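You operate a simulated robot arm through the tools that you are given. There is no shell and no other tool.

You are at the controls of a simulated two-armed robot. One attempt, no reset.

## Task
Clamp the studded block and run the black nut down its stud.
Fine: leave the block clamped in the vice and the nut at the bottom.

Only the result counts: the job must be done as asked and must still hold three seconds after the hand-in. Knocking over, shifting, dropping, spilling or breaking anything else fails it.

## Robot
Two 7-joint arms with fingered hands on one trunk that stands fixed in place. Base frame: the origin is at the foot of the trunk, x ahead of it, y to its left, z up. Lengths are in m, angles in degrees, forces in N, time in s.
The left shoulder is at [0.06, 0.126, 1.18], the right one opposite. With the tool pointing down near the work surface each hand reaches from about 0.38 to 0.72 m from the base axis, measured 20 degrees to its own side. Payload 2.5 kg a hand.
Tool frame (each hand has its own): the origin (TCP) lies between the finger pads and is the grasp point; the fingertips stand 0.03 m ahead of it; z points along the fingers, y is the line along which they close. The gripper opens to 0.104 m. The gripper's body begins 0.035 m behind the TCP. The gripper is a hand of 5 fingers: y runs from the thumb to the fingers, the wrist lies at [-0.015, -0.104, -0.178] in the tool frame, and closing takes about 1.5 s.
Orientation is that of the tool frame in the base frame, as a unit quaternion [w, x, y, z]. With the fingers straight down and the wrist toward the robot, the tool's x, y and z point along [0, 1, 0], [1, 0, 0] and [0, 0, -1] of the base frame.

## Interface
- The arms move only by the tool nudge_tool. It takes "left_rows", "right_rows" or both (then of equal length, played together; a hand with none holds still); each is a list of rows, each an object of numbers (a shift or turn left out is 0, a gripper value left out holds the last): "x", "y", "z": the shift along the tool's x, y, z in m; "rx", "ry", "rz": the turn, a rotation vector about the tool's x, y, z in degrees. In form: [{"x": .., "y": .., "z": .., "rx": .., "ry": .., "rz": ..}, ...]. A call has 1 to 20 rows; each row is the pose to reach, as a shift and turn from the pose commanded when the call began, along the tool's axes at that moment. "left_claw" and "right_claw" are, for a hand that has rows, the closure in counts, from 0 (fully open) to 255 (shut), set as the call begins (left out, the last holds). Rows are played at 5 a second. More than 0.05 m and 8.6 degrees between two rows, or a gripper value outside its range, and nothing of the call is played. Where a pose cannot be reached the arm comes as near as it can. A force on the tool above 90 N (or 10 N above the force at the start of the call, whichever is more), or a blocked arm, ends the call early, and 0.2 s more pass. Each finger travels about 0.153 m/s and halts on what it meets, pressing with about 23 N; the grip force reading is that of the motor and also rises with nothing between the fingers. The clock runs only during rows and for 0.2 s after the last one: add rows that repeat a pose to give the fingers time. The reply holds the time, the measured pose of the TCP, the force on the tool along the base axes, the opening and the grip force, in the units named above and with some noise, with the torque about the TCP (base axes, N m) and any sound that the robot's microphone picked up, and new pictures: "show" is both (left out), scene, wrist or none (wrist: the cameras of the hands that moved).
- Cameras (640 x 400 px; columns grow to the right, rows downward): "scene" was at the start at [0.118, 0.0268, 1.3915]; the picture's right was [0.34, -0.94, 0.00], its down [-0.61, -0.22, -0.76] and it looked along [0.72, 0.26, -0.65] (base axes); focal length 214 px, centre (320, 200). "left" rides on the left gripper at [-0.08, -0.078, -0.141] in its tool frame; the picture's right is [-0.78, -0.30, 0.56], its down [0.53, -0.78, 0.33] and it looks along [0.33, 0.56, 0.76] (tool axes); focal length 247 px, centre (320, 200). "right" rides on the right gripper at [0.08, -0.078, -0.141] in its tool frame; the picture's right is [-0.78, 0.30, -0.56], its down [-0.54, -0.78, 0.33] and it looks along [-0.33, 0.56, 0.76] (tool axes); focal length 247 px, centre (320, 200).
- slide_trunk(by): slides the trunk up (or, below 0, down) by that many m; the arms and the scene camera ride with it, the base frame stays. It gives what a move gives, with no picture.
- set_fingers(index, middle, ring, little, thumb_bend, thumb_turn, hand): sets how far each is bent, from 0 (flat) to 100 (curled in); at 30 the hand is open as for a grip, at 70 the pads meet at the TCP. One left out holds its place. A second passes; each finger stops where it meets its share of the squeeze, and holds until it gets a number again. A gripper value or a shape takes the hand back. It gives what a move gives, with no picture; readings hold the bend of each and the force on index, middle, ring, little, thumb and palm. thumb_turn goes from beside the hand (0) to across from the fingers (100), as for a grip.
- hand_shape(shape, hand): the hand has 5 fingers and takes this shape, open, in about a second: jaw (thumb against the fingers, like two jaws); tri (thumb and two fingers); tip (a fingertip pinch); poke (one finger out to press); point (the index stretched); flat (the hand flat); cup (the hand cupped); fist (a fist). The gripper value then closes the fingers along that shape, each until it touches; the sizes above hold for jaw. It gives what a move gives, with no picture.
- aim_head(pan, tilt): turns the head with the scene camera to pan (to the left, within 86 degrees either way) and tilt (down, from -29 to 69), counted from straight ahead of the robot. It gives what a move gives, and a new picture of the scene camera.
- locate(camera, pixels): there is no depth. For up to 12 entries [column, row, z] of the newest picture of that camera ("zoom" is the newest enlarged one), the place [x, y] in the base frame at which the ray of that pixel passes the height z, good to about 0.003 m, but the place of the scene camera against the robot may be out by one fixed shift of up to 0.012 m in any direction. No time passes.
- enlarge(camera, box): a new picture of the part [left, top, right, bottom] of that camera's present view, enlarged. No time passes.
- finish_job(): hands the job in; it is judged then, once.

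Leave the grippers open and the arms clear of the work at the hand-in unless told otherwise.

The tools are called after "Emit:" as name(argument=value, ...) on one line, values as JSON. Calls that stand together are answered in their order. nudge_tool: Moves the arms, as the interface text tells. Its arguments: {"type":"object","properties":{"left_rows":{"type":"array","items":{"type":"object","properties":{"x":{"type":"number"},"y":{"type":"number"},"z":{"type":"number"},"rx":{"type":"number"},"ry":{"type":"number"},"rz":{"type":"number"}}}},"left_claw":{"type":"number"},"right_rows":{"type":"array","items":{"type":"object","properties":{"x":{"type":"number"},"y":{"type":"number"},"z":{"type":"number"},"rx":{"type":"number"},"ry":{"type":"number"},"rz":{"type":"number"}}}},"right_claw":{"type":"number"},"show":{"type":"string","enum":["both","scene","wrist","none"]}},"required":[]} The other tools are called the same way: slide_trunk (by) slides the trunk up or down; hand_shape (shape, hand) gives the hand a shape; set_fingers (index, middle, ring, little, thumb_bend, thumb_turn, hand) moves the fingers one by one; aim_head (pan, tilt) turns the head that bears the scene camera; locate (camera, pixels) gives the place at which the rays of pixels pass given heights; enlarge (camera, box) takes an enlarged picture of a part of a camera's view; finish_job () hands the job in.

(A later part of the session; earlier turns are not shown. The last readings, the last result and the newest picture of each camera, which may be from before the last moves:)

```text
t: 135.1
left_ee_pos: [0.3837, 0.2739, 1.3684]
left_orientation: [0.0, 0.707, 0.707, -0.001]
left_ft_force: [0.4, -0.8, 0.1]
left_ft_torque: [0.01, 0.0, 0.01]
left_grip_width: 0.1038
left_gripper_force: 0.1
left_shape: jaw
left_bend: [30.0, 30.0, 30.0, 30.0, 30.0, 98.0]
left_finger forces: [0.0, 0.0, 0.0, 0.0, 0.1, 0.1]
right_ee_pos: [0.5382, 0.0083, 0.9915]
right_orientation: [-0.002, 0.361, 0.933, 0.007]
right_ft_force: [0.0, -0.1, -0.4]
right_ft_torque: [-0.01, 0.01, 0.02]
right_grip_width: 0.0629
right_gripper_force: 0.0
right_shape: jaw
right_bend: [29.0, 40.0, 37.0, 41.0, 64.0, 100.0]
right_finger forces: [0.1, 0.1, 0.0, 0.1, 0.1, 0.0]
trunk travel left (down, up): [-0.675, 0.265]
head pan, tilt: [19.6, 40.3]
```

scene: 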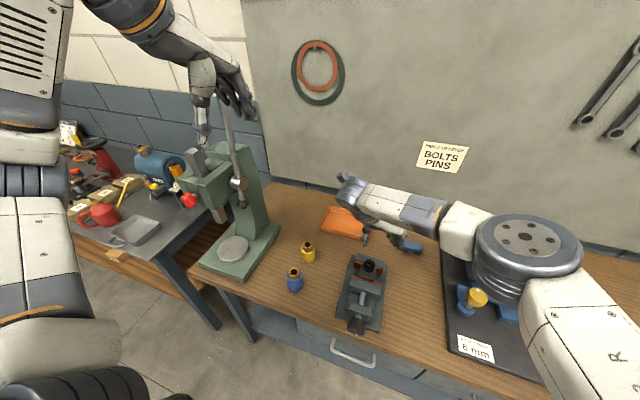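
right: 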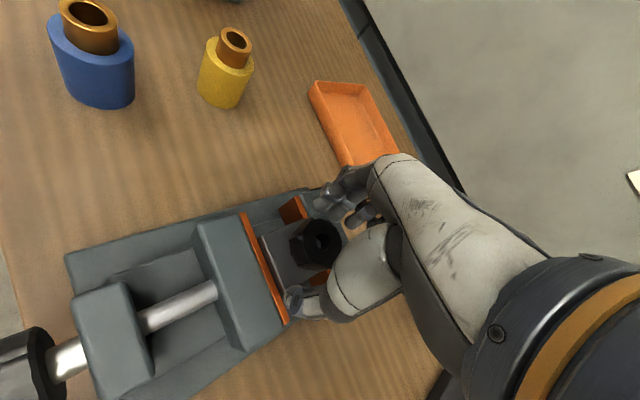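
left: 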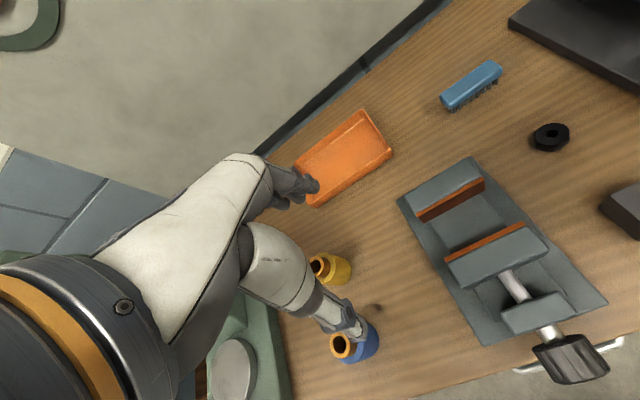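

At yaw -47.7. I'll close and turn 120° with a 3.1 mm follow-down.

Emit:
nudge_tool(right_rows=[{"z": 0}, {"z": 0}, {"z": 0}, {"z": 0}, {"z": 0}, {"rz": 8, "z": 0.0002}, {"rz": 16, "z": 0.0004}, {"rz": 24, "z": 0.0006}, {"rz": 32, "z": 0.0008}, {"rz": 40, "z": 0.001}, {"rz": 48, "z": 0.0012}, {"rz": 56, "z": 0.0014}, {"rz": 64, "z": 0.0016}, {"rz": 72, "z": 0.0018}, {"rz": 80, "z": 0.002}, {"rz": 88, "z": 0.0022}, {"rz": 96, "z": 0.0024}, {"rz": 104, "z": 0.0026}, {"rz": 112, "z": 0.0028}, {"rz": 119.5, "z": 0.003}], right_claw=255, show="wrist")

Emit:
enlarge(camera="right", box=[240, 180, 380, 320])

```text
t: 139.3
left_ee_pos: [0.3827, 0.2726, 1.3682]
left_orientation: [0.0, 0.707, 0.707, 0.0]
left_ft_force: [-0.2, 0.1, 0.3]
left_ft_torque: [0.0, -0.01, -0.01]
left_grip_width: 0.1039
left_gripper_force: 0.1
left_shape: jaw
left_bend: [30.0, 30.0, 30.0, 30.0, 30.0, 98.0]
left_finger forces: [0.0, 0.0, 0.1, 0.1, 0.0, 0.1]
right_ee_pos: [0.5375, 0.0079, 0.9892]
right_orientation: [-0.007, 0.987, 0.158, 0.002]
right_ft_force: [-2.4, 6.3, 5.8]
right_ft_torque: [0.11, 0.01, 0.01]
right_grip_width: 0.033
right_gripper_force: 23.2
right_shape: jaw
right_bend: [74.0, 53.0, 56.0, 53.0, 74.0, 100.0]
right_finger forces: [11.8, 5.7, 0.0, 0.0, 23.5, 0.1]
trunk travel left (down, up): [-0.675, 0.265]
head pan, tilt: [19.6, 40.3]
```

right: 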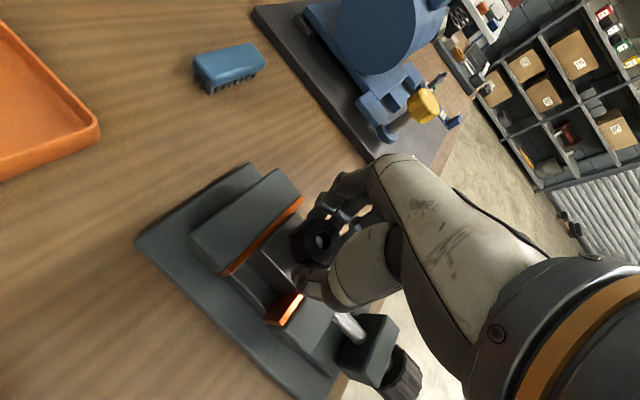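

```text
2.86 times, centred on (310, 250) of right
```

zoom: 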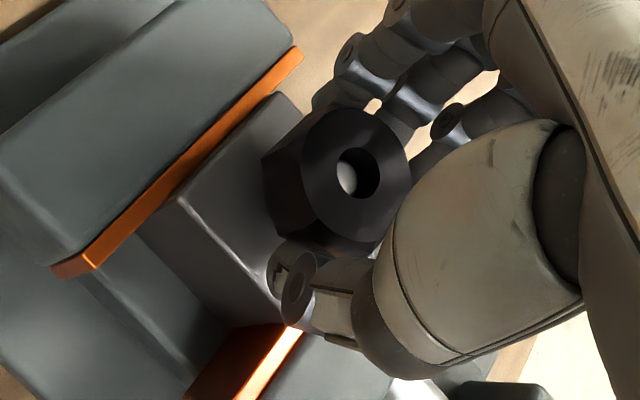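

The stud's tip shows higher in the hole, so the nut is going down. Next cycle: open and rotate back 119.5°.

Emit:
nudge_tool(right_rows=[{"z": 0}, {"z": 0}, {"z": 0}, {"rz": -8}, {"rz": -16}, {"rz": -24}, {"rz": -32}, {"rz": -40}, {"rz": -48}, {"rz": -56}, {"rz": -64}, {"rz": -72}, {"rz": -80}, {"rz": -88}, {"rz": -96}, {"rz": -104}, {"rz": -112}, {"rz": -119.5}, {"rz": -119.5}], right_claw=100, show="wrist")

Emit:
enlarge(camera="right", box=[240, 180, 380, 320])

```text
t: 143.3
left_ee_pos: [0.3834, 0.2723, 1.3685]
left_orientation: [0.0, 0.707, 0.707, 0.0]
left_ft_force: [0.0, -0.1, 0.0]
left_ft_torque: [-0.01, 0.0, 0.03]
left_grip_width: 0.1037
left_gripper_force: 0.0
left_shape: jaw
left_bend: [30.0, 30.0, 30.0, 30.0, 30.0, 98.0]
left_finger forces: [0.0, 0.0, 0.0, 0.1, 0.0, 0.0]
right_ee_pos: [0.536, 0.0072, 0.9894]
right_orientation: [-0.002, 0.361, 0.933, 0.008]
right_ft_force: [-0.4, -1.1, -0.1]
right_ft_torque: [-0.03, 0.01, 0.02]
right_grip_width: 0.0625
right_gripper_force: 0.0
right_shape: jaw
right_bend: [29.0, 40.0, 37.0, 41.0, 64.0, 100.0]
right_finger forces: [0.0, 0.0, 0.0, 0.1, 0.0, 0.0]
trunk travel left (down, up): [-0.675, 0.265]
head pan, tilt: [19.6, 40.3]
```

right: 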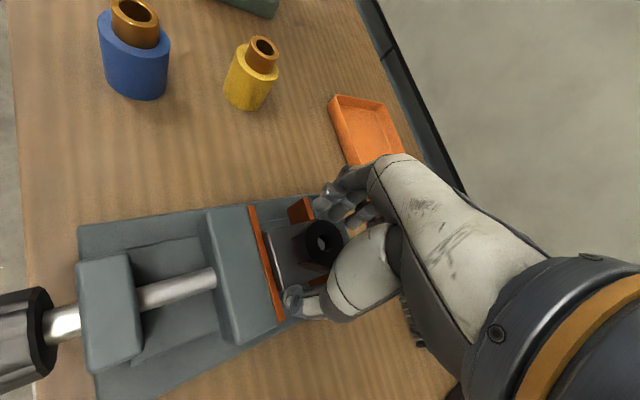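

```text
2.86 times, centred on (310, 250) of right
```

zoom: 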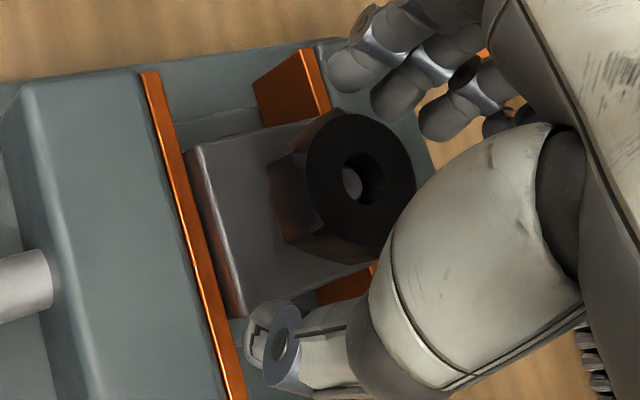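

Again I'll close and turn 119.5° with a 2.6 mm follow-down.

Emit:
nudge_tool(right_rows=[{"z": 0}, {"z": 0}, {"z": 0}, {"z": 0}, {"z": 0}, {"rz": 8, "z": 0.0002}, {"rz": 16, "z": 0.0004}, {"rz": 24, "z": 0.0006}, {"rz": 32, "z": 0.0008}, {"rz": 40, "z": 0.001}, {"rz": 48, "z": 0.0012}, {"rz": 56, "z": 0.0014}, {"rz": 64, "z": 0.0016}, {"rz": 72, "z": 0.0018}, {"rz": 80, "z": 0.002}, {"rz": 88, "z": 0.0021}, {"rz": 96, "z": 0.0022}, {"rz": 104, "z": 0.0023}, {"rz": 112, "z": 0.0025}, {"rz": 119.5, "z": 0.0026}], right_claw=255, show="wrist")

Emit:
enlarge(camera="right", box=[240, 180, 380, 320])

```text
t: 147.5
left_ee_pos: [0.3835, 0.2735, 1.3683]
left_orientation: [0.0, 0.707, 0.707, 0.0]
left_ft_force: [-0.3, 0.7, 0.3]
left_ft_torque: [-0.02, 0.02, -0.02]
left_grip_width: 0.1036
left_gripper_force: 0.1
left_shape: jaw
left_bend: [30.0, 30.0, 30.0, 30.0, 30.0, 98.0]
left_finger forces: [0.0, 0.0, 0.0, 0.0, 0.0, 0.1]
right_ee_pos: [0.5374, 0.008, 0.9868]
right_orientation: [-0.007, 0.987, 0.158, 0.001]
right_ft_force: [1.4, 2.5, -0.6]
right_ft_torque: [-0.03, -0.1, 0.01]
right_grip_width: 0.0331
right_gripper_force: 23.3
right_shape: jaw
right_bend: [74.0, 53.0, 56.0, 53.0, 74.0, 100.0]
right_finger forces: [12.6, 5.9, 0.0, 0.0, 20.2, 0.0]
trunk travel left (down, up): [-0.675, 0.265]
head pan, tilt: [19.6, 40.3]
```

right: 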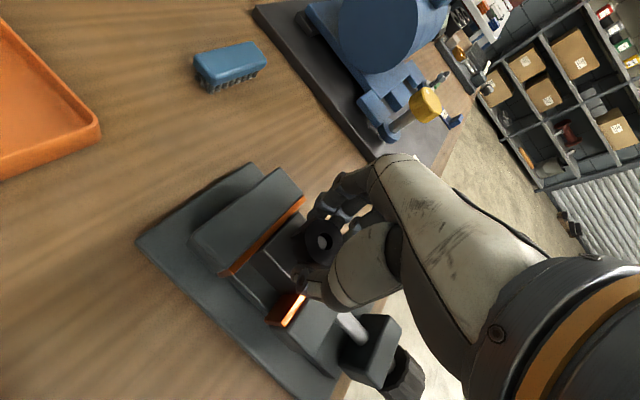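

```text
2.86 times, centred on (310, 250) of right
```

zoom: 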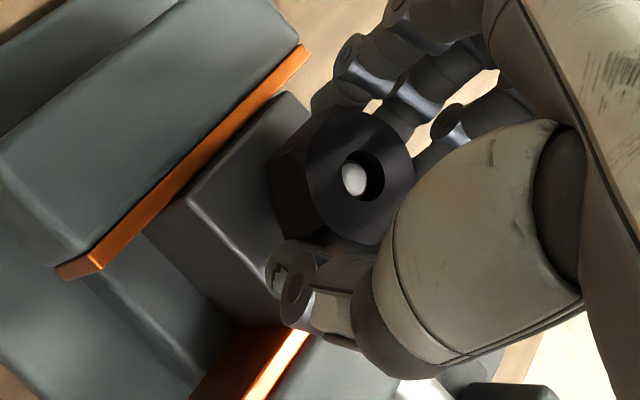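

The stud's tip is rising in the hole. It went 2.6 mm in 120°, so the lead is about 8 mm per turn. I'll open, rotate back, and raise 1 mm so the fingertips stay clear of the block.

Emit:
nudge_tool(right_rows=[{"z": 0}, {"z": 0}, {"z": -0.001}, {"rz": -8, "z": -0.001}, {"rz": -16, "z": -0.001}, {"rz": -24, "z": -0.001}, {"rz": -32, "z": -0.001}, {"rz": -40, "z": -0.001}, {"rz": -48, "z": -0.001}, {"rz": -56, "z": -0.001}, {"rz": -64, "z": -0.001}, {"rz": -72, "z": -0.001}, {"rz": -80, "z": -0.001}, {"rz": -88, "z": -0.001}, {"rz": -96, "z": -0.001}, {"rz": -104, "z": -0.001}, {"rz": -112, "z": -0.001}, {"rz": -119.5, "z": -0.001}, {"rz": -119.5, "z": -0.001}], right_claw=100, show="both")

Emit:
enlarge(camera="right", box=[240, 180, 380, 320])

Emit:
enlarge(camera="scene", box=[340, 230, 420, 310])

```text
t: 151.5
left_ee_pos: [0.3845, 0.2728, 1.369]
left_orientation: [0.0, 0.708, 0.706, -0.001]
left_ft_force: [0.3, 0.9, 0.4]
left_ft_torque: [-0.03, -0.05, -0.01]
left_grip_width: 0.1036
left_gripper_force: 0.1
left_shape: jaw
left_bend: [30.0, 30.0, 30.0, 30.0, 30.0, 98.0]
left_finger forces: [0.0, 0.0, 0.0, 0.0, 0.0, 0.0]
right_ee_pos: [0.5379, 0.008, 0.9867]
right_orientation: [-0.003, 0.36, 0.933, 0.007]
right_ft_force: [-0.4, 0.3, 0.4]
right_ft_torque: [0.01, -0.02, -0.01]
right_grip_width: 0.0632
right_gripper_force: 0.1
right_shape: jaw
right_bend: [29.0, 40.0, 37.0, 41.0, 64.0, 100.0]
right_finger forces: [0.1, 0.0, 0.0, 0.0, 0.1, 0.1]
trunk travel left (down, up): [-0.675, 0.265]
head pan, tilt: [19.6, 40.3]
```

scene: 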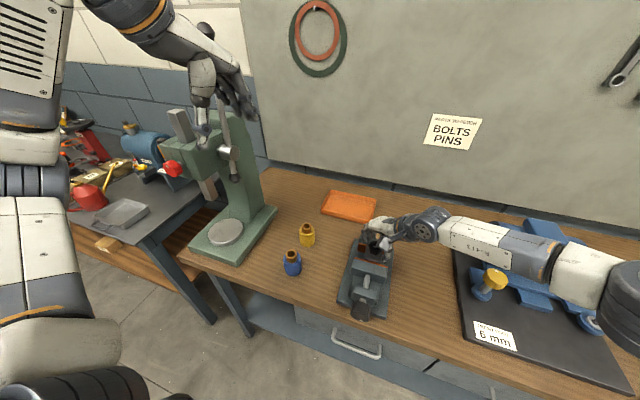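
right: 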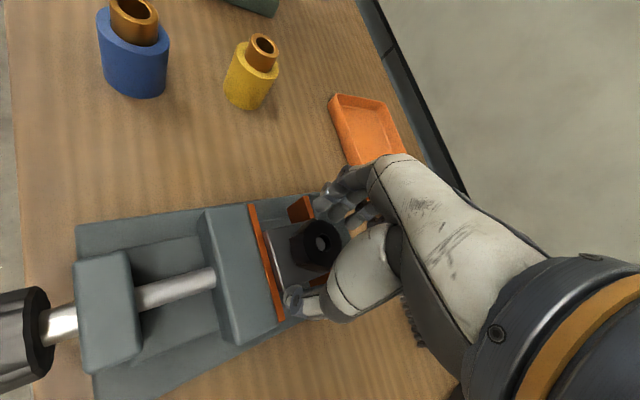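

```text
2.86 times, centred on (310, 250) of right
```

zoom: 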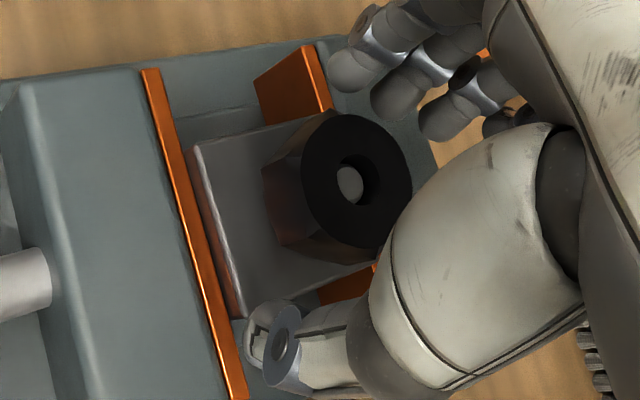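

```text
5.00 times, centred on (380, 270) of scene
```

zoom: 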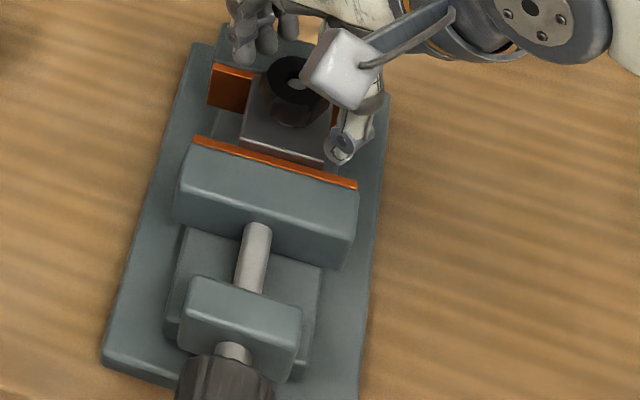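

The nut is now low on the stud (no threads visible beneath from this angle). Next stroke: 119.5° with a 2.6 mm follow-down.

Emit:
nudge_tool(right_rows=[{"z": 0}, {"z": 0}, {"z": 0}, {"z": 0}, {"z": 0}, {"rz": 8, "z": 0.0002}, {"rz": 16, "z": 0.0004}, {"rz": 24, "z": 0.0006}, {"rz": 32, "z": 0.0008}, {"rz": 40, "z": 0.001}, {"rz": 48, "z": 0.0012}, {"rz": 56, "z": 0.0014}, {"rz": 64, "z": 0.0016}, {"rz": 72, "z": 0.0018}, {"rz": 80, "z": 0.002}, {"rz": 88, "z": 0.0021}, {"rz": 96, "z": 0.0022}, {"rz": 104, "z": 0.0023}, {"rz": 112, "z": 0.0025}, {"rz": 119.5, "z": 0.0026}], right_claw=255, show="wrist")

Emit:
enlarge(camera="right", box=[240, 180, 380, 320])

```text
t: 155.7
left_ee_pos: [0.3843, 0.2725, 1.3685]
left_orientation: [0.0, 0.707, 0.707, 0.0]
left_ft_force: [-0.2, -0.2, 0.1]
left_ft_torque: [0.01, 0.0, -0.02]
left_grip_width: 0.1038
left_gripper_force: 0.0
left_shape: jaw
left_bend: [30.0, 30.0, 30.0, 30.0, 30.0, 98.0]
left_finger forces: [0.0, 0.0, 0.1, 0.0, 0.1, 0.1]
right_ee_pos: [0.5369, 0.0093, 0.9844]
right_orientation: [-0.008, 0.987, 0.158, 0.001]
right_ft_force: [0.7, -0.2, -3.5]
right_ft_torque: [-0.15, -0.06, 0.0]
right_grip_width: 0.0326
right_gripper_force: 22.9
right_shape: jaw
right_bend: [74.0, 54.0, 58.0, 54.0, 74.0, 100.0]
right_finger forces: [13.2, 6.9, 0.0, 0.0, 19.6, 0.0]
trunk travel left (down, up): [-0.675, 0.265]
head pan, tilt: [19.6, 40.3]
```

right: 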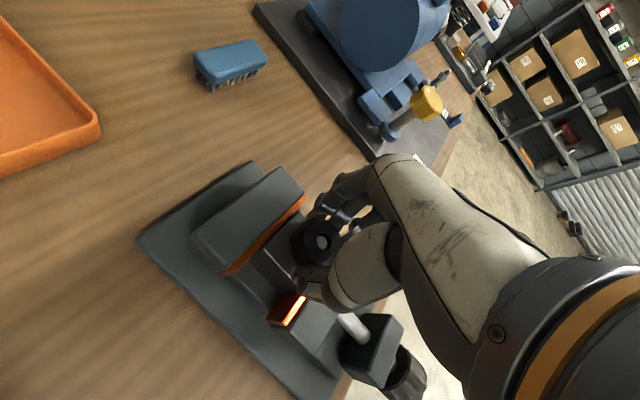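

```text
2.86 times, centred on (310, 250) of right
```

zoom: 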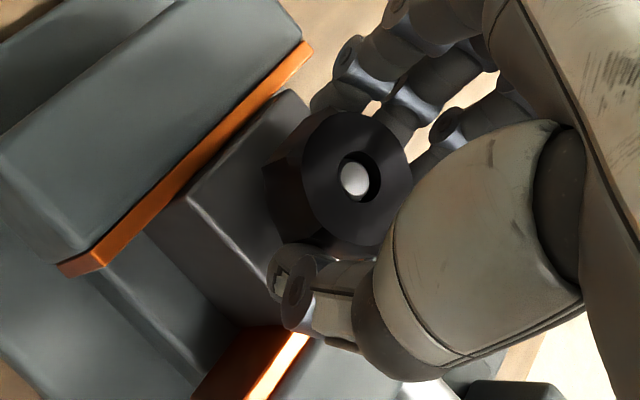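

It's progressing (z 0.9844, load -3.5 N). I'll open and rotate back for the next stroke.

Emit:
nudge_tool(right_rows=[{"z": 0}, {"z": 0}, {"z": 0}, {"rz": -8}, {"rz": -16}, {"rz": -24}, {"rz": -32}, {"rz": -40}, {"rz": -48}, {"rz": -56}, {"rz": -64}, {"rz": -72}, {"rz": -80}, {"rz": -88}, {"rz": -96}, {"rz": -104}, {"rz": -112}, {"rz": -119.5}, {"rz": -119.5}], right_claw=100, show="none")

Emit:
nudge_tool(right_rows=[{"z": 0}, {"z": 0}, {"z": 0}, {"z": 0}, {"z": 0}, {"rz": 8, "z": 0.0002}, {"rz": 16, "z": 0.0004}, {"rz": 24, "z": 0.0006}, {"rz": 32, "z": 0.0008}, {"rz": 40, "z": 0.001}, {"rz": 48, "z": 0.0012}, {"rz": 56, "z": 0.0014}, {"rz": 64, "z": 0.0016}, {"rz": 72, "z": 0.0018}, {"rz": 80, "z": 0.002}, {"rz": 88, "z": 0.0021}, {"rz": 96, "z": 0.0022}, {"rz": 104, "z": 0.0023}, {"rz": 112, "z": 0.0025}, {"rz": 119.5, "z": 0.0026}], right_claw=255, show="both")

Emit:
enlarge(camera="right", box=[240, 180, 380, 320])

```text
t: 159.7
left_ee_pos: [0.384, 0.2729, 1.3689]
left_orientation: [0.0, 0.707, 0.707, 0.0]
left_ft_force: [-0.3, -1.2, 0.8]
left_ft_torque: [-0.01, 0.03, 0.01]
left_grip_width: 0.1037
left_gripper_force: 0.0
left_shape: jaw
left_bend: [30.0, 30.0, 30.0, 30.0, 30.0, 98.0]
left_finger forces: [0.0, 0.1, 0.0, 0.1, 0.0, 0.0]
right_ee_pos: [0.5376, 0.0089, 0.9851]
right_orientation: [-0.003, 0.361, 0.932, 0.008]
right_ft_force: [-0.6, 0.4, -0.4]
right_ft_torque: [0.0, 0.02, -0.02]
right_grip_width: 0.0628
right_gripper_force: 0.1
right_shape: jaw
right_bend: [29.0, 40.0, 37.0, 41.0, 64.0, 100.0]
right_finger forces: [0.0, 0.0, 0.0, 0.0, 0.0, 0.0]
trunk travel left (down, up): [-0.675, 0.265]
head pan, tilt: [19.6, 40.3]
```

```text
t: 163.9
left_ee_pos: [0.3846, 0.2739, 1.3688]
left_orientation: [0.001, 0.707, 0.707, 0.0]
left_ft_force: [-1.0, 0.8, 0.8]
left_ft_torque: [-0.01, 0.01, 0.01]
left_grip_width: 0.1038
left_gripper_force: 0.1
left_shape: jaw
left_bend: [30.0, 30.0, 30.0, 30.0, 30.0, 98.0]
left_finger forces: [0.0, 0.1, 0.1, 0.1, 0.0, 0.1]
right_ee_pos: [0.5367, 0.0088, 0.9833]
right_orientation: [-0.007, 0.987, 0.158, 0.002]
right_ft_force: [2.2, 1.7, 0.1]
right_ft_torque: [-0.14, -0.09, 0.06]
right_grip_width: 0.0327
right_gripper_force: 22.7
right_shape: jaw
right_bend: [74.0, 54.0, 58.0, 54.0, 74.0, 100.0]
right_finger forces: [13.2, 5.9, 0.0, 0.0, 20.5, 0.0]
trunk travel left (down, up): [-0.675, 0.265]
head pan, tilt: [19.6, 40.3]
```

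scene: 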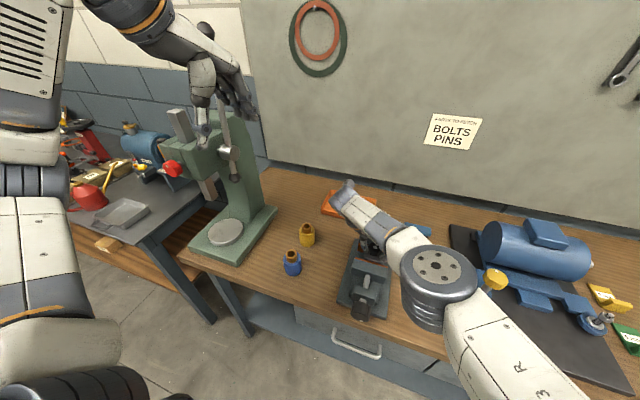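
right: 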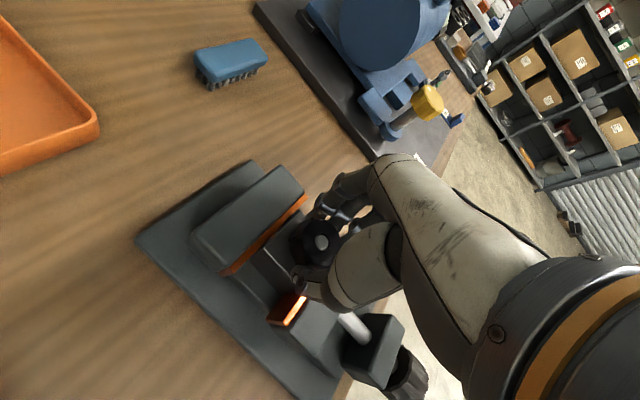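

```text
2.86 times, centred on (310, 250) of right
```

zoom: 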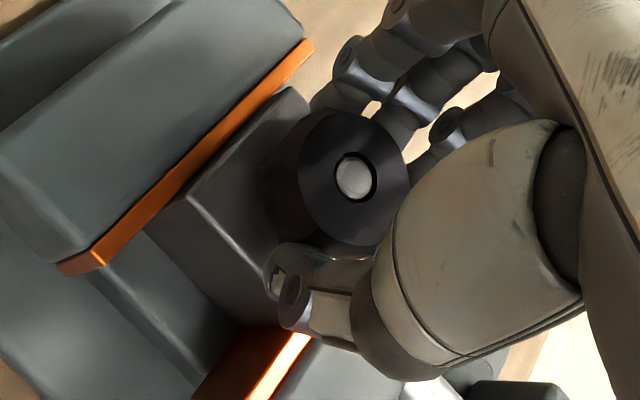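

The stud's tip is now level with the nut's top. I'll continue with another back-rotation and stroke.

Emit:
nudge_tool(right_rows=[{"z": 0}, {"z": 0}, {"z": 0}, {"rz": -8}, {"rz": -16}, {"rz": -24}, {"rz": -32}, {"rz": -40}, {"rz": -48}, {"rz": -56}, {"rz": -64}, {"rz": -72}, {"rz": -80}, {"rz": -88}, {"rz": -96}, {"rz": -104}, {"rz": -112}, {"rz": -119.5}, {"rz": -119.5}], right_claw=100, show="wrist")

Emit:
enlarge(camera="right", box=[240, 180, 380, 320])

```text
t: 167.9
left_ee_pos: [0.3843, 0.2739, 1.3684]
left_orientation: [0.0, 0.708, 0.707, 0.0]
left_ft_force: [-0.2, 0.0, 0.1]
left_ft_torque: [0.01, 0.03, 0.03]
left_grip_width: 0.1036
left_gripper_force: 0.1
left_shape: jaw
left_bend: [30.0, 30.0, 30.0, 30.0, 30.0, 98.0]
left_finger forces: [0.0, 0.0, 0.0, 0.1, 0.0, 0.0]
right_ee_pos: [0.537, 0.0079, 0.9816]
right_orientation: [-0.003, 0.361, 0.933, 0.009]
right_ft_force: [0.4, -0.4, 0.0]
right_ft_torque: [0.02, -0.02, 0.0]
right_grip_width: 0.0627
right_gripper_force: 0.0
right_shape: jaw
right_bend: [29.0, 40.0, 37.0, 41.0, 64.0, 100.0]
right_finger forces: [0.0, 0.1, 0.0, 0.0, 0.0, 0.0]
trunk travel left (down, up): [-0.675, 0.265]
head pan, tilt: [19.6, 40.3]
```

right: 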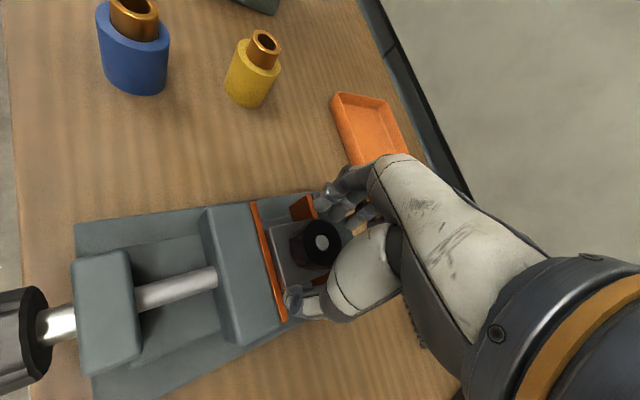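

```text
2.86 times, centred on (310, 250) of right
```

zoom: 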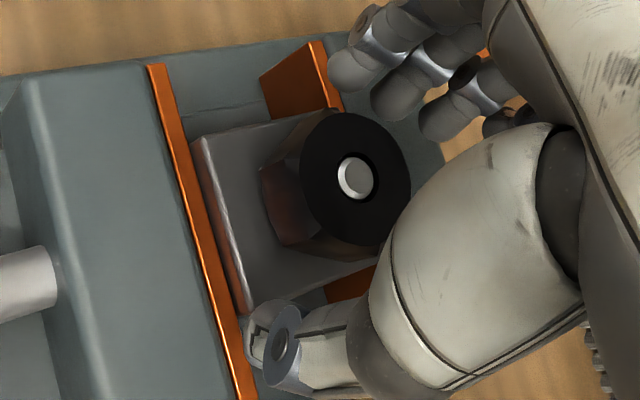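

All good. I'll close and turn another 119.5°.

Emit:
nudge_tool(right_rows=[{"z": 0}, {"z": 0}, {"z": 0}, {"z": 0}, {"z": 0}, {"rz": 8, "z": 0.0002}, {"rz": 16, "z": 0.0004}, {"rz": 24, "z": 0.0006}, {"rz": 32, "z": 0.0008}, {"rz": 40, "z": 0.001}, {"rz": 48, "z": 0.0012}, {"rz": 56, "z": 0.0014}, {"rz": 64, "z": 0.0016}, {"rz": 72, "z": 0.0018}, {"rz": 80, "z": 0.002}, {"rz": 88, "z": 0.0021}, {"rz": 96, "z": 0.0022}, {"rz": 104, "z": 0.0023}, {"rz": 112, "z": 0.0024}, {"rz": 119.5, "z": 0.0025}], right_claw=255, show="wrist")

Emit:
enlarge(camera="right", box=[240, 180, 380, 320])

```text
t: 172.1
left_ee_pos: [0.3845, 0.2729, 1.3685]
left_orientation: [-0.001, 0.707, 0.708, 0.0]
left_ft_force: [1.2, 0.4, -0.2]
left_ft_torque: [-0.02, 0.01, 0.01]
left_grip_width: 0.1038
left_gripper_force: 0.1
left_shape: jaw
left_bend: [30.0, 30.0, 30.0, 30.0, 30.0, 98.0]
left_finger forces: [0.0, 0.0, 0.0, 0.0, 0.0, 0.0]
right_ee_pos: [0.5369, 0.0075, 0.9799]
right_orientation: [-0.007, 0.988, 0.157, 0.001]
right_ft_force: [1.2, 1.0, -1.6]
right_ft_torque: [-0.05, -0.07, -0.01]
right_grip_width: 0.0322
right_gripper_force: 23.0
right_shape: jaw
right_bend: [74.0, 54.0, 57.0, 54.0, 74.0, 100.0]
right_finger forces: [13.2, 6.3, 0.1, 0.0, 20.2, 0.0]
trunk travel left (down, up): [-0.675, 0.265]
head pan, tilt: [19.6, 40.3]
```

right: 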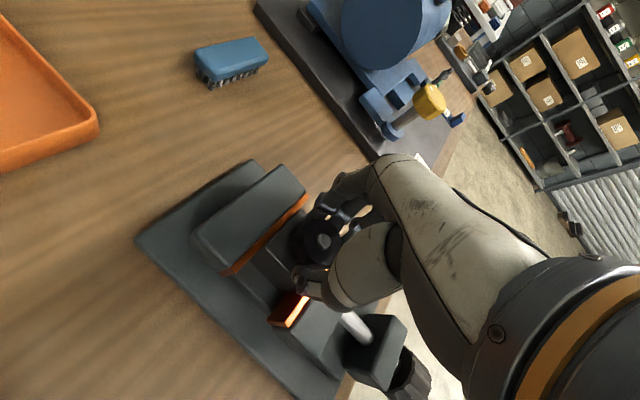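

```text
2.86 times, centred on (310, 250) of right
```

zoom: 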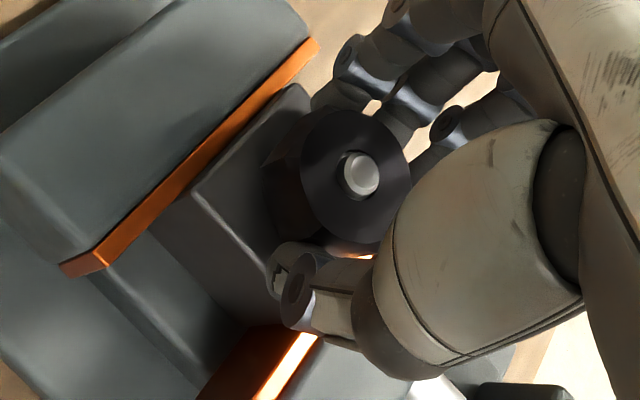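

The stud's tip protrudes above the nut now. Next I'll rotate back and do another stroke.

Emit:
nudge_tool(right_rows=[{"z": 0}, {"z": 0}, {"z": 0}, {"rz": -8}, {"rz": -16}, {"rz": -24}, {"rz": -32}, {"rz": -40}, {"rz": -48}, {"rz": -56}, {"rz": -64}, {"rz": -72}, {"rz": -80}, {"rz": -88}, {"rz": -96}, {"rz": -104}, {"rz": -112}, {"rz": -119.5}, {"rz": -119.5}], right_claw=100, show="both")

Emit:
enlarge(camera="right", box=[240, 180, 380, 320])

Emit:
enlarge(camera="scene", box=[350, 220, 400, 290])

```text
t: 176.1
left_ee_pos: [0.3828, 0.2731, 1.3684]
left_orientation: [0.0, 0.707, 0.707, 0.0]
left_ft_force: [0.1, -0.3, 0.3]
left_ft_torque: [0.01, -0.05, 0.02]
left_grip_width: 0.1035
left_gripper_force: 0.0
left_shape: jaw
left_bend: [30.0, 30.0, 30.0, 30.0, 30.0, 98.0]
left_finger forces: [0.0, 0.0, 0.0, 0.1, 0.1, 0.0]
right_ee_pos: [0.5374, 0.008, 0.9795]
right_orientation: [-0.003, 0.36, 0.933, 0.008]
right_ft_force: [-0.5, 0.1, -0.7]
right_ft_torque: [-0.04, -0.03, 0.02]
right_grip_width: 0.063
right_gripper_force: 0.0
right_shape: jaw
right_bend: [29.0, 40.0, 37.0, 41.0, 64.0, 100.0]
right_finger forces: [0.1, 0.0, 0.0, 0.0, 0.0, 0.0]
trunk travel left (down, up): [-0.675, 0.265]
head pan, tilt: [19.6, 40.3]
```

scene: 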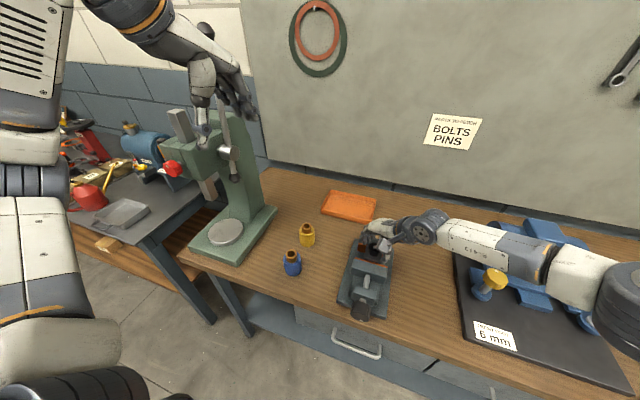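
right: 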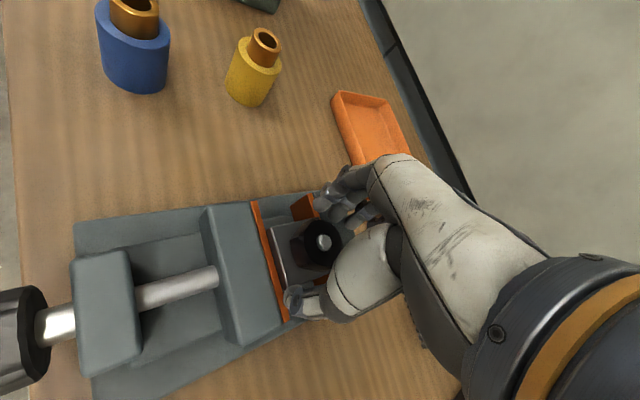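

```text
2.86 times, centred on (310, 250) of right
```

zoom: 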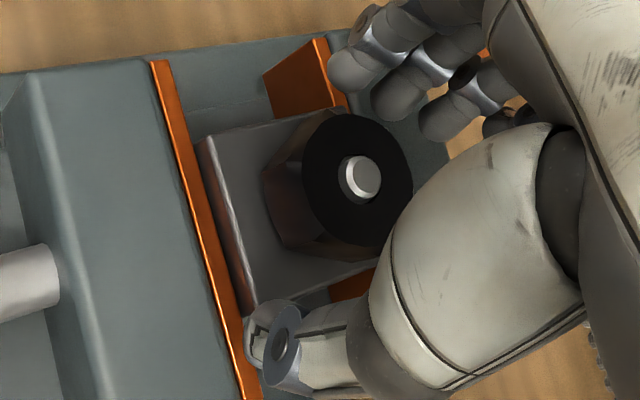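

```text
5.71 times, centred on (375, 255) of scene
```

zoom: 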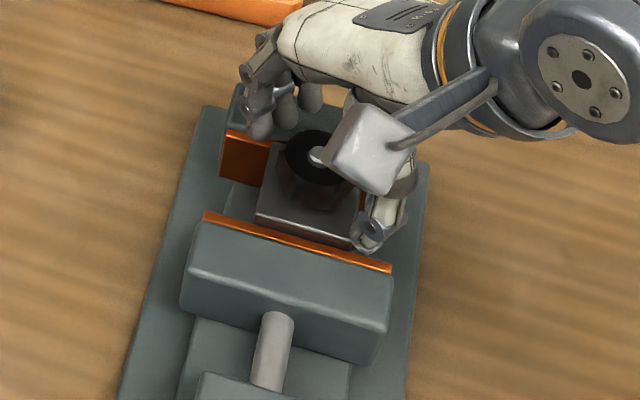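

Next stroke: 119.5° with a 2.2 mm follow-down.

Emit:
nudge_tool(right_rows=[{"z": 0}, {"z": 0}, {"z": 0}, {"z": 0}, {"z": 0}, {"rz": 8, "z": 0.0002}, {"rz": 16, "z": 0.0004}, {"rz": 24, "z": 0.0006}, {"rz": 32, "z": 0.0008}, {"rz": 40, "z": 0.001}, {"rz": 48, "z": 0.0012}, {"rz": 56, "z": 0.0014}, {"rz": 64, "z": 0.0016}, {"rz": 72, "z": 0.0018}, {"rz": 80, "z": 0.0019}, {"rz": 88, "z": 0.002}, {"rz": 96, "z": 0.0021}, {"rz": 104, "z": 0.0022}, {"rz": 112, "z": 0.0022}, {"rz": 119.5, "z": 0.0022}], right_claw=255, show="wrist")

Emit:
enlarge(camera="right", box=[240, 180, 380, 320])

```text
t: 180.3
left_ee_pos: [0.3842, 0.2743, 1.3674]
left_orientation: [0.0, 0.707, 0.707, 0.0]
left_ft_force: [-0.1, -0.5, 0.6]
left_ft_torque: [-0.01, 0.0, 0.01]
left_grip_width: 0.1036
left_gripper_force: 0.0
left_shape: jaw
left_bend: [30.0, 30.0, 30.0, 30.0, 30.0, 98.0]
left_finger forces: [0.0, 0.1, 0.0, 0.1, 0.0, 0.0]
right_ee_pos: [0.5374, 0.0087, 0.9781]
right_orientation: [-0.009, 0.987, 0.158, 0.003]
right_ft_force: [0.9, 0.7, -4.4]
right_ft_torque: [-0.02, -0.02, -0.02]
right_grip_width: 0.0318
right_gripper_force: 22.5
right_shape: jaw
right_bend: [74.0, 53.0, 57.0, 54.0, 74.0, 100.0]
right_finger forces: [12.7, 6.5, 0.0, 0.0, 19.9, 0.0]
trunk travel left (down, up): [-0.675, 0.265]
head pan, tilt: [19.6, 40.3]
```

right: 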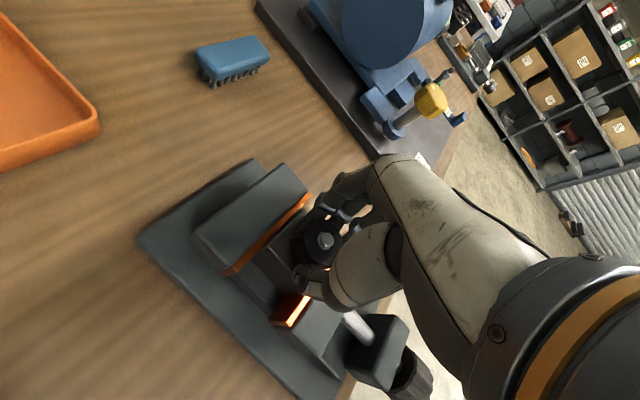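

```text
2.86 times, centred on (310, 250) of right
```

zoom: 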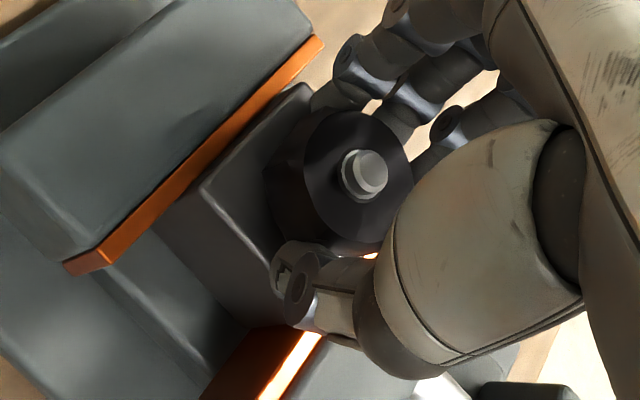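

The stud protrudes further. I'll rotate back for the next stroke, raising the hand 1 mm to keep the fingertips off the block.

Emit:
nudge_tool(right_rows=[{"z": 0}, {"z": 0}, {"z": 0}, {"rz": -8}, {"rz": -16}, {"rz": -24}, {"rz": -32}, {"rz": -40}, {"rz": -48}, {"rz": -56}, {"rz": -64}, {"rz": -72}, {"rz": -80}, {"rz": -88}, {"rz": -96}, {"rz": -104}, {"rz": -112}, {"rz": -119.5}, {"rz": -119.5}], right_claw=100, show="wrist")

Emit:
enlarge(camera="right", box=[240, 180, 380, 320])

Emit:
enlarge(camera="scene", box=[350, 220, 400, 290])

```text
t: 184.3
left_ee_pos: [0.3848, 0.2726, 1.3697]
left_orientation: [0.001, 0.707, 0.707, 0.001]
left_ft_force: [0.5, 0.8, -0.8]
left_ft_torque: [0.01, -0.05, 0.02]
left_grip_width: 0.1036
left_gripper_force: 0.0
left_shape: jaw
left_bend: [30.0, 30.0, 30.0, 30.0, 30.0, 98.0]
left_finger forces: [0.0, 0.0, 0.1, 0.0, 0.0, 0.1]
right_ee_pos: [0.5375, 0.0078, 0.9772]
right_orientation: [-0.003, 0.36, 0.933, 0.007]
right_ft_force: [-0.2, -0.2, -0.5]
right_ft_torque: [-0.01, 0.01, 0.02]
right_grip_width: 0.0626
right_gripper_force: 0.1
right_shape: jaw
right_bend: [29.0, 40.0, 37.0, 41.0, 64.0, 100.0]
right_finger forces: [0.1, 0.0, 0.1, 0.0, 0.1, 0.0]
trunk travel left (down, up): [-0.675, 0.265]
head pan, tilt: [19.6, 40.3]
```

right: 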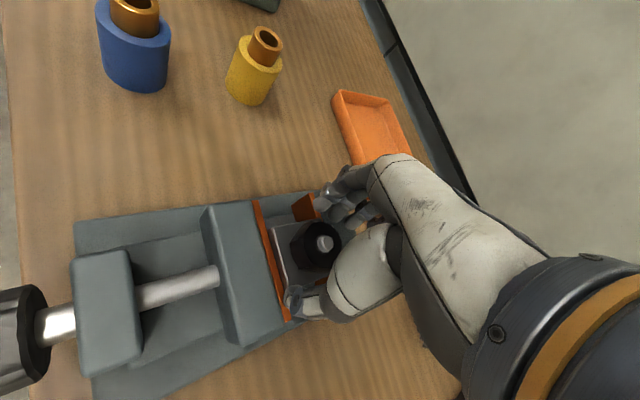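

```text
2.86 times, centred on (310, 250) of right
```

zoom: 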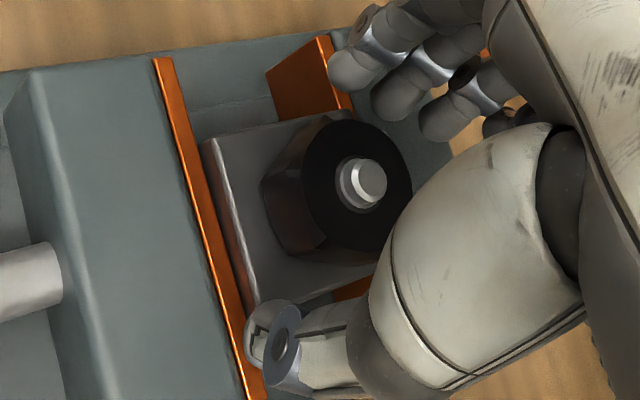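

```text
5.71 times, centred on (375, 255) of scene
```

zoom: 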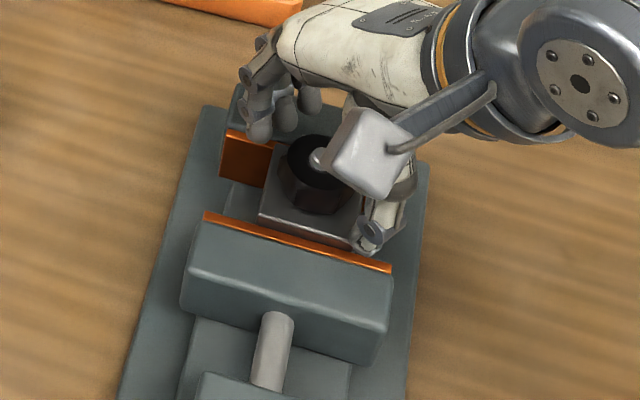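

Next stroke: 119.5° with only a 1.2 mm follow-down, since the fingertips are near the block's top.

Emit:
nudge_tool(right_rows=[{"z": 0}, {"z": 0}, {"z": 0}, {"z": 0}, {"z": 0}, {"rz": 8, "z": 0.0001}, {"rz": 16, "z": 0.0002}, {"rz": 24, "z": 0.0003}, {"rz": 32, "z": 0.0004}, {"rz": 40, "z": 0.0005}, {"rz": 48, "z": 0.0006}, {"rz": 56, "z": 0.0007}, {"rz": 64, "z": 0.0008}, {"rz": 72, "z": 0.0009}, {"rz": 80, "z": 0.001}, {"rz": 88, "z": 0.0011}, {"rz": 96, "z": 0.0012}, {"rz": 104, "z": 0.0012}, {"rz": 112, "z": 0.0012}, {"rz": 119.5, "z": 0.0012}], right_claw=255, show="wrist")

Emit:
enlarge(camera="right", box=[240, 180, 380, 320])

```text
t: 188.5
left_ee_pos: [0.3846, 0.2742, 1.3685]
left_orientation: [0.0, 0.707, 0.707, 0.0]
left_ft_force: [0.7, 0.6, 0.4]
left_ft_torque: [0.0, 0.0, 0.01]
left_grip_width: 0.1036
left_gripper_force: 0.1
left_shape: jaw
left_bend: [30.0, 30.0, 30.0, 30.0, 30.0, 98.0]
left_finger forces: [0.0, 0.0, 0.1, 0.1, 0.0, 0.0]
right_ee_pos: [0.5375, 0.0097, 0.9771]
right_orientation: [-0.008, 0.987, 0.158, 0.003]
right_ft_force: [6.9, 3.1, -0.5]
right_ft_torque: [-0.05, -0.25, 0.17]
right_grip_width: 0.032
right_gripper_force: 23.1
right_shape: jaw
right_bend: [74.0, 53.0, 58.0, 55.0, 74.0, 100.0]
right_finger forces: [20.3, 8.6, 0.0, 0.0, 24.3, 0.0]
trunk travel left (down, up): [-0.675, 0.265]
head pan, tilt: [19.6, 40.3]
```

right: 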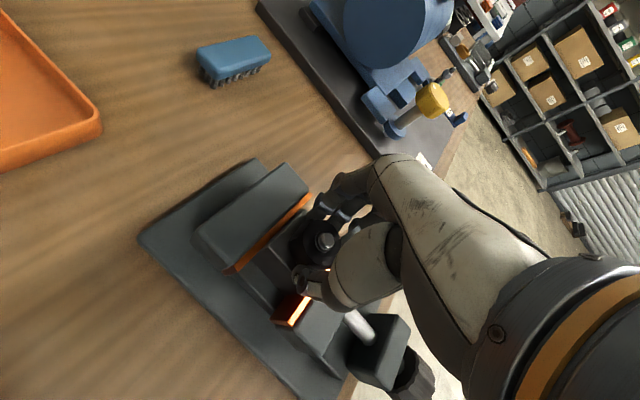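

```text
2.86 times, centred on (310, 250) of right
```

zoom: 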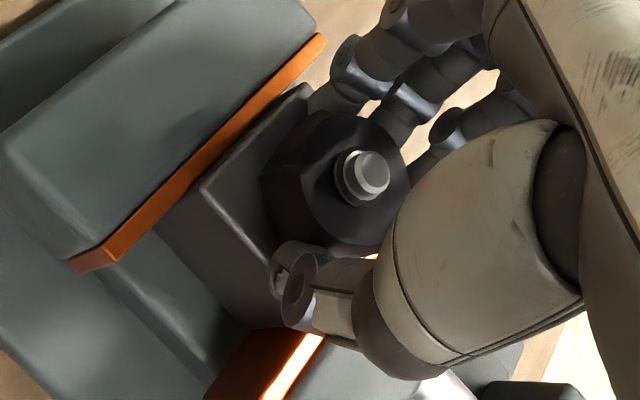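

The resisting torque rose (0.17 N·m, finger forces up to 24 N), so the nut seems to have reached the block. I'll open, rotate back, and look closely.

Emit:
nudge_tool(right_rows=[{"z": 0}, {"z": 0}, {"z": 0}, {"rz": -8}, {"rz": -16}, {"rz": -24}, {"rz": -32}, {"rz": -40}, {"rz": -48}, {"rz": -56}, {"rz": -64}, {"rz": -72}, {"rz": -80}, {"rz": -88}, {"rz": -96}, {"rz": -104}, {"rz": -112}, {"rz": -119.5}, {"rz": -119.5}], right_claw=100, show="wrist")

Emit:
enlarge(camera="right", box=[240, 180, 380, 320])

Emit:
enlarge(camera="scene", box=[350, 220, 400, 290])

```text
t: 192.5
left_ee_pos: [0.3837, 0.2731, 1.3678]
left_orientation: [0.0, 0.707, 0.707, 0.0]
left_ft_force: [0.5, -0.1, -0.5]
left_ft_torque: [-0.01, 0.02, -0.02]
left_grip_width: 0.1036
left_gripper_force: 0.1
left_shape: jaw
left_bend: [30.0, 30.0, 30.0, 30.0, 30.0, 98.0]
left_finger forces: [0.1, 0.0, 0.0, 0.1, 0.1, 0.1]
right_ee_pos: [0.5373, 0.0063, 0.9758]
right_orientation: [-0.003, 0.36, 0.933, 0.008]
right_ft_force: [-0.5, 0.9, -0.1]
right_ft_torque: [-0.02, 0.01, -0.01]
right_grip_width: 0.063
right_gripper_force: 0.0
right_shape: jaw
right_bend: [29.0, 40.0, 37.0, 41.0, 64.0, 100.0]
right_finger forces: [0.1, 0.0, 0.0, 0.0, 0.0, 0.0]
trunk travel left (down, up): [-0.675, 0.265]
head pan, tilt: [19.6, 40.3]
```

right: 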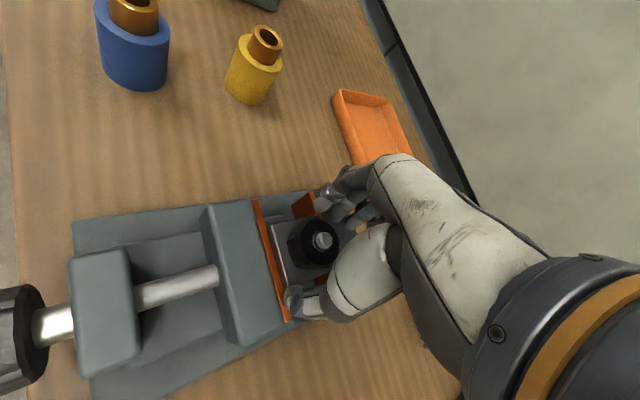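

```text
2.86 times, centred on (310, 250) of right
```

zoom: 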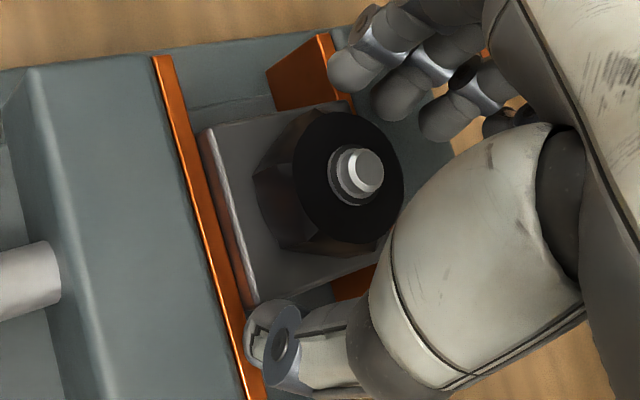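

```text
5.71 times, centred on (375, 255) of scene
```

zoom: 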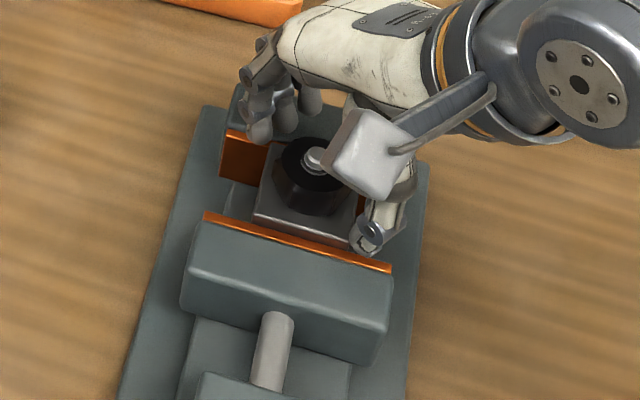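

I'll lift the hand straight up to inspect the nut seating from a clear view.

Emit:
nudge_tool(right_rows=[{"z": -0.03}, {"z": -0.06}, {"z": -0.09}, {"z": -0.12}, {"z": -0.12}], show="both")

Emit:
enlarge(camera="right", box=[190, 190, 330, 330])

Emit:
enlarge(camera="scene", box=[350, 220, 400, 270])

```text
t: 193.7
left_ee_pos: [0.3848, 0.2741, 1.3686]
left_orientation: [0.0, 0.707, 0.707, 0.0]
left_ft_force: [-0.6, -0.5, 0.9]
left_ft_torque: [0.0, 0.0, -0.04]
left_grip_width: 0.1037
left_gripper_force: 0.0
left_shape: jaw
left_bend: [30.0, 30.0, 30.0, 30.0, 30.0, 98.0]
left_finger forces: [0.1, 0.0, 0.1, 0.0, 0.0, 0.1]
right_ee_pos: [0.5376, 0.0045, 1.0981]
right_orientation: [-0.003, 0.361, 0.932, 0.008]
right_ft_force: [-0.6, -0.3, 0.8]
right_ft_torque: [0.01, 0.04, -0.01]
right_grip_width: 0.0627
right_gripper_force: 0.1
right_shape: jaw
right_bend: [29.0, 40.0, 37.0, 41.0, 64.0, 100.0]
right_finger forces: [0.1, 0.0, 0.0, 0.0, 0.0, 0.0]
trunk travel left (down, up): [-0.675, 0.265]
head pan, tilt: [19.6, 40.3]
```

scene: 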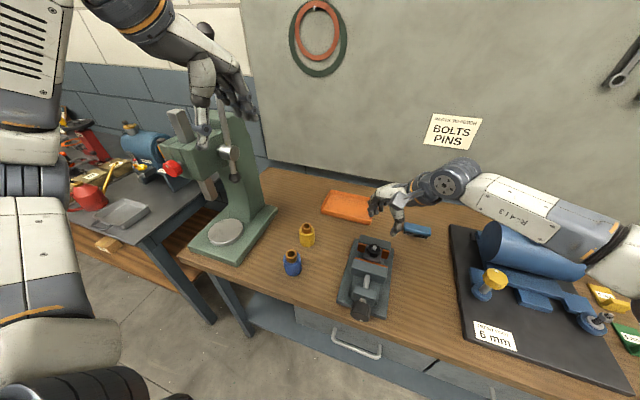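
right: 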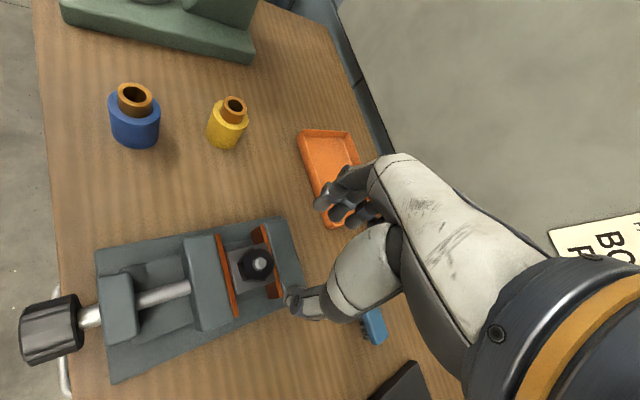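

```text
2.86 times, centred on (260, 260) of right
```

zoom: 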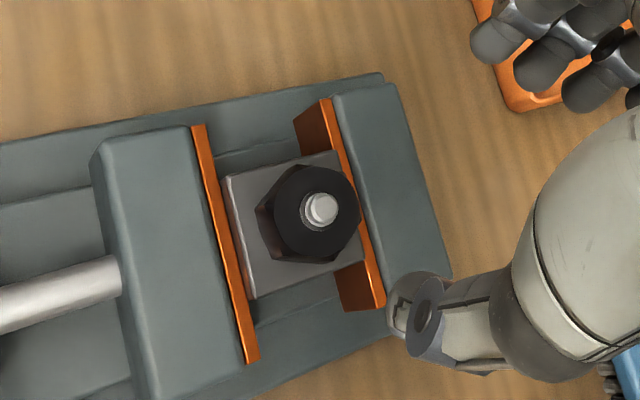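

```text
8.00 times, centred on (375, 245) of scene
```

zoom: 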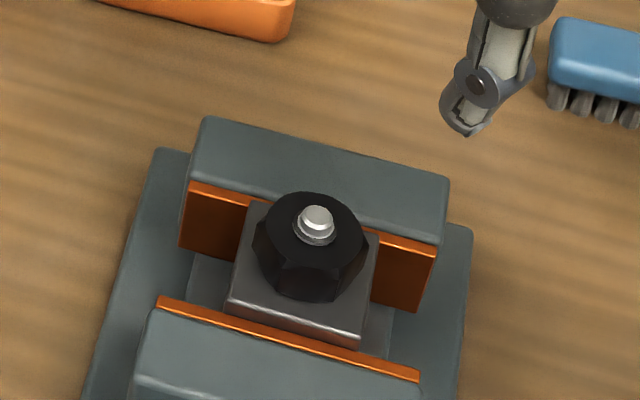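

The nut looks seated on the block, with the stud protruding. To be sure it's fully down I'll make one more firm turn. First, the nut's current hex orientation.

Emit:
enlarge(camera="right", box=[235, 240, 285, 290])

```text
8.00 times, centred on (260, 265) of right
```

zoom: 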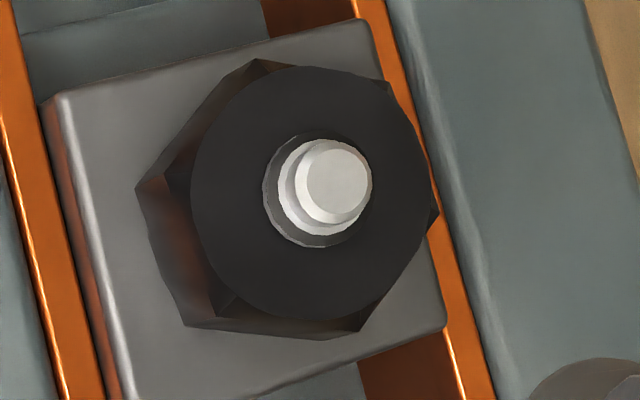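

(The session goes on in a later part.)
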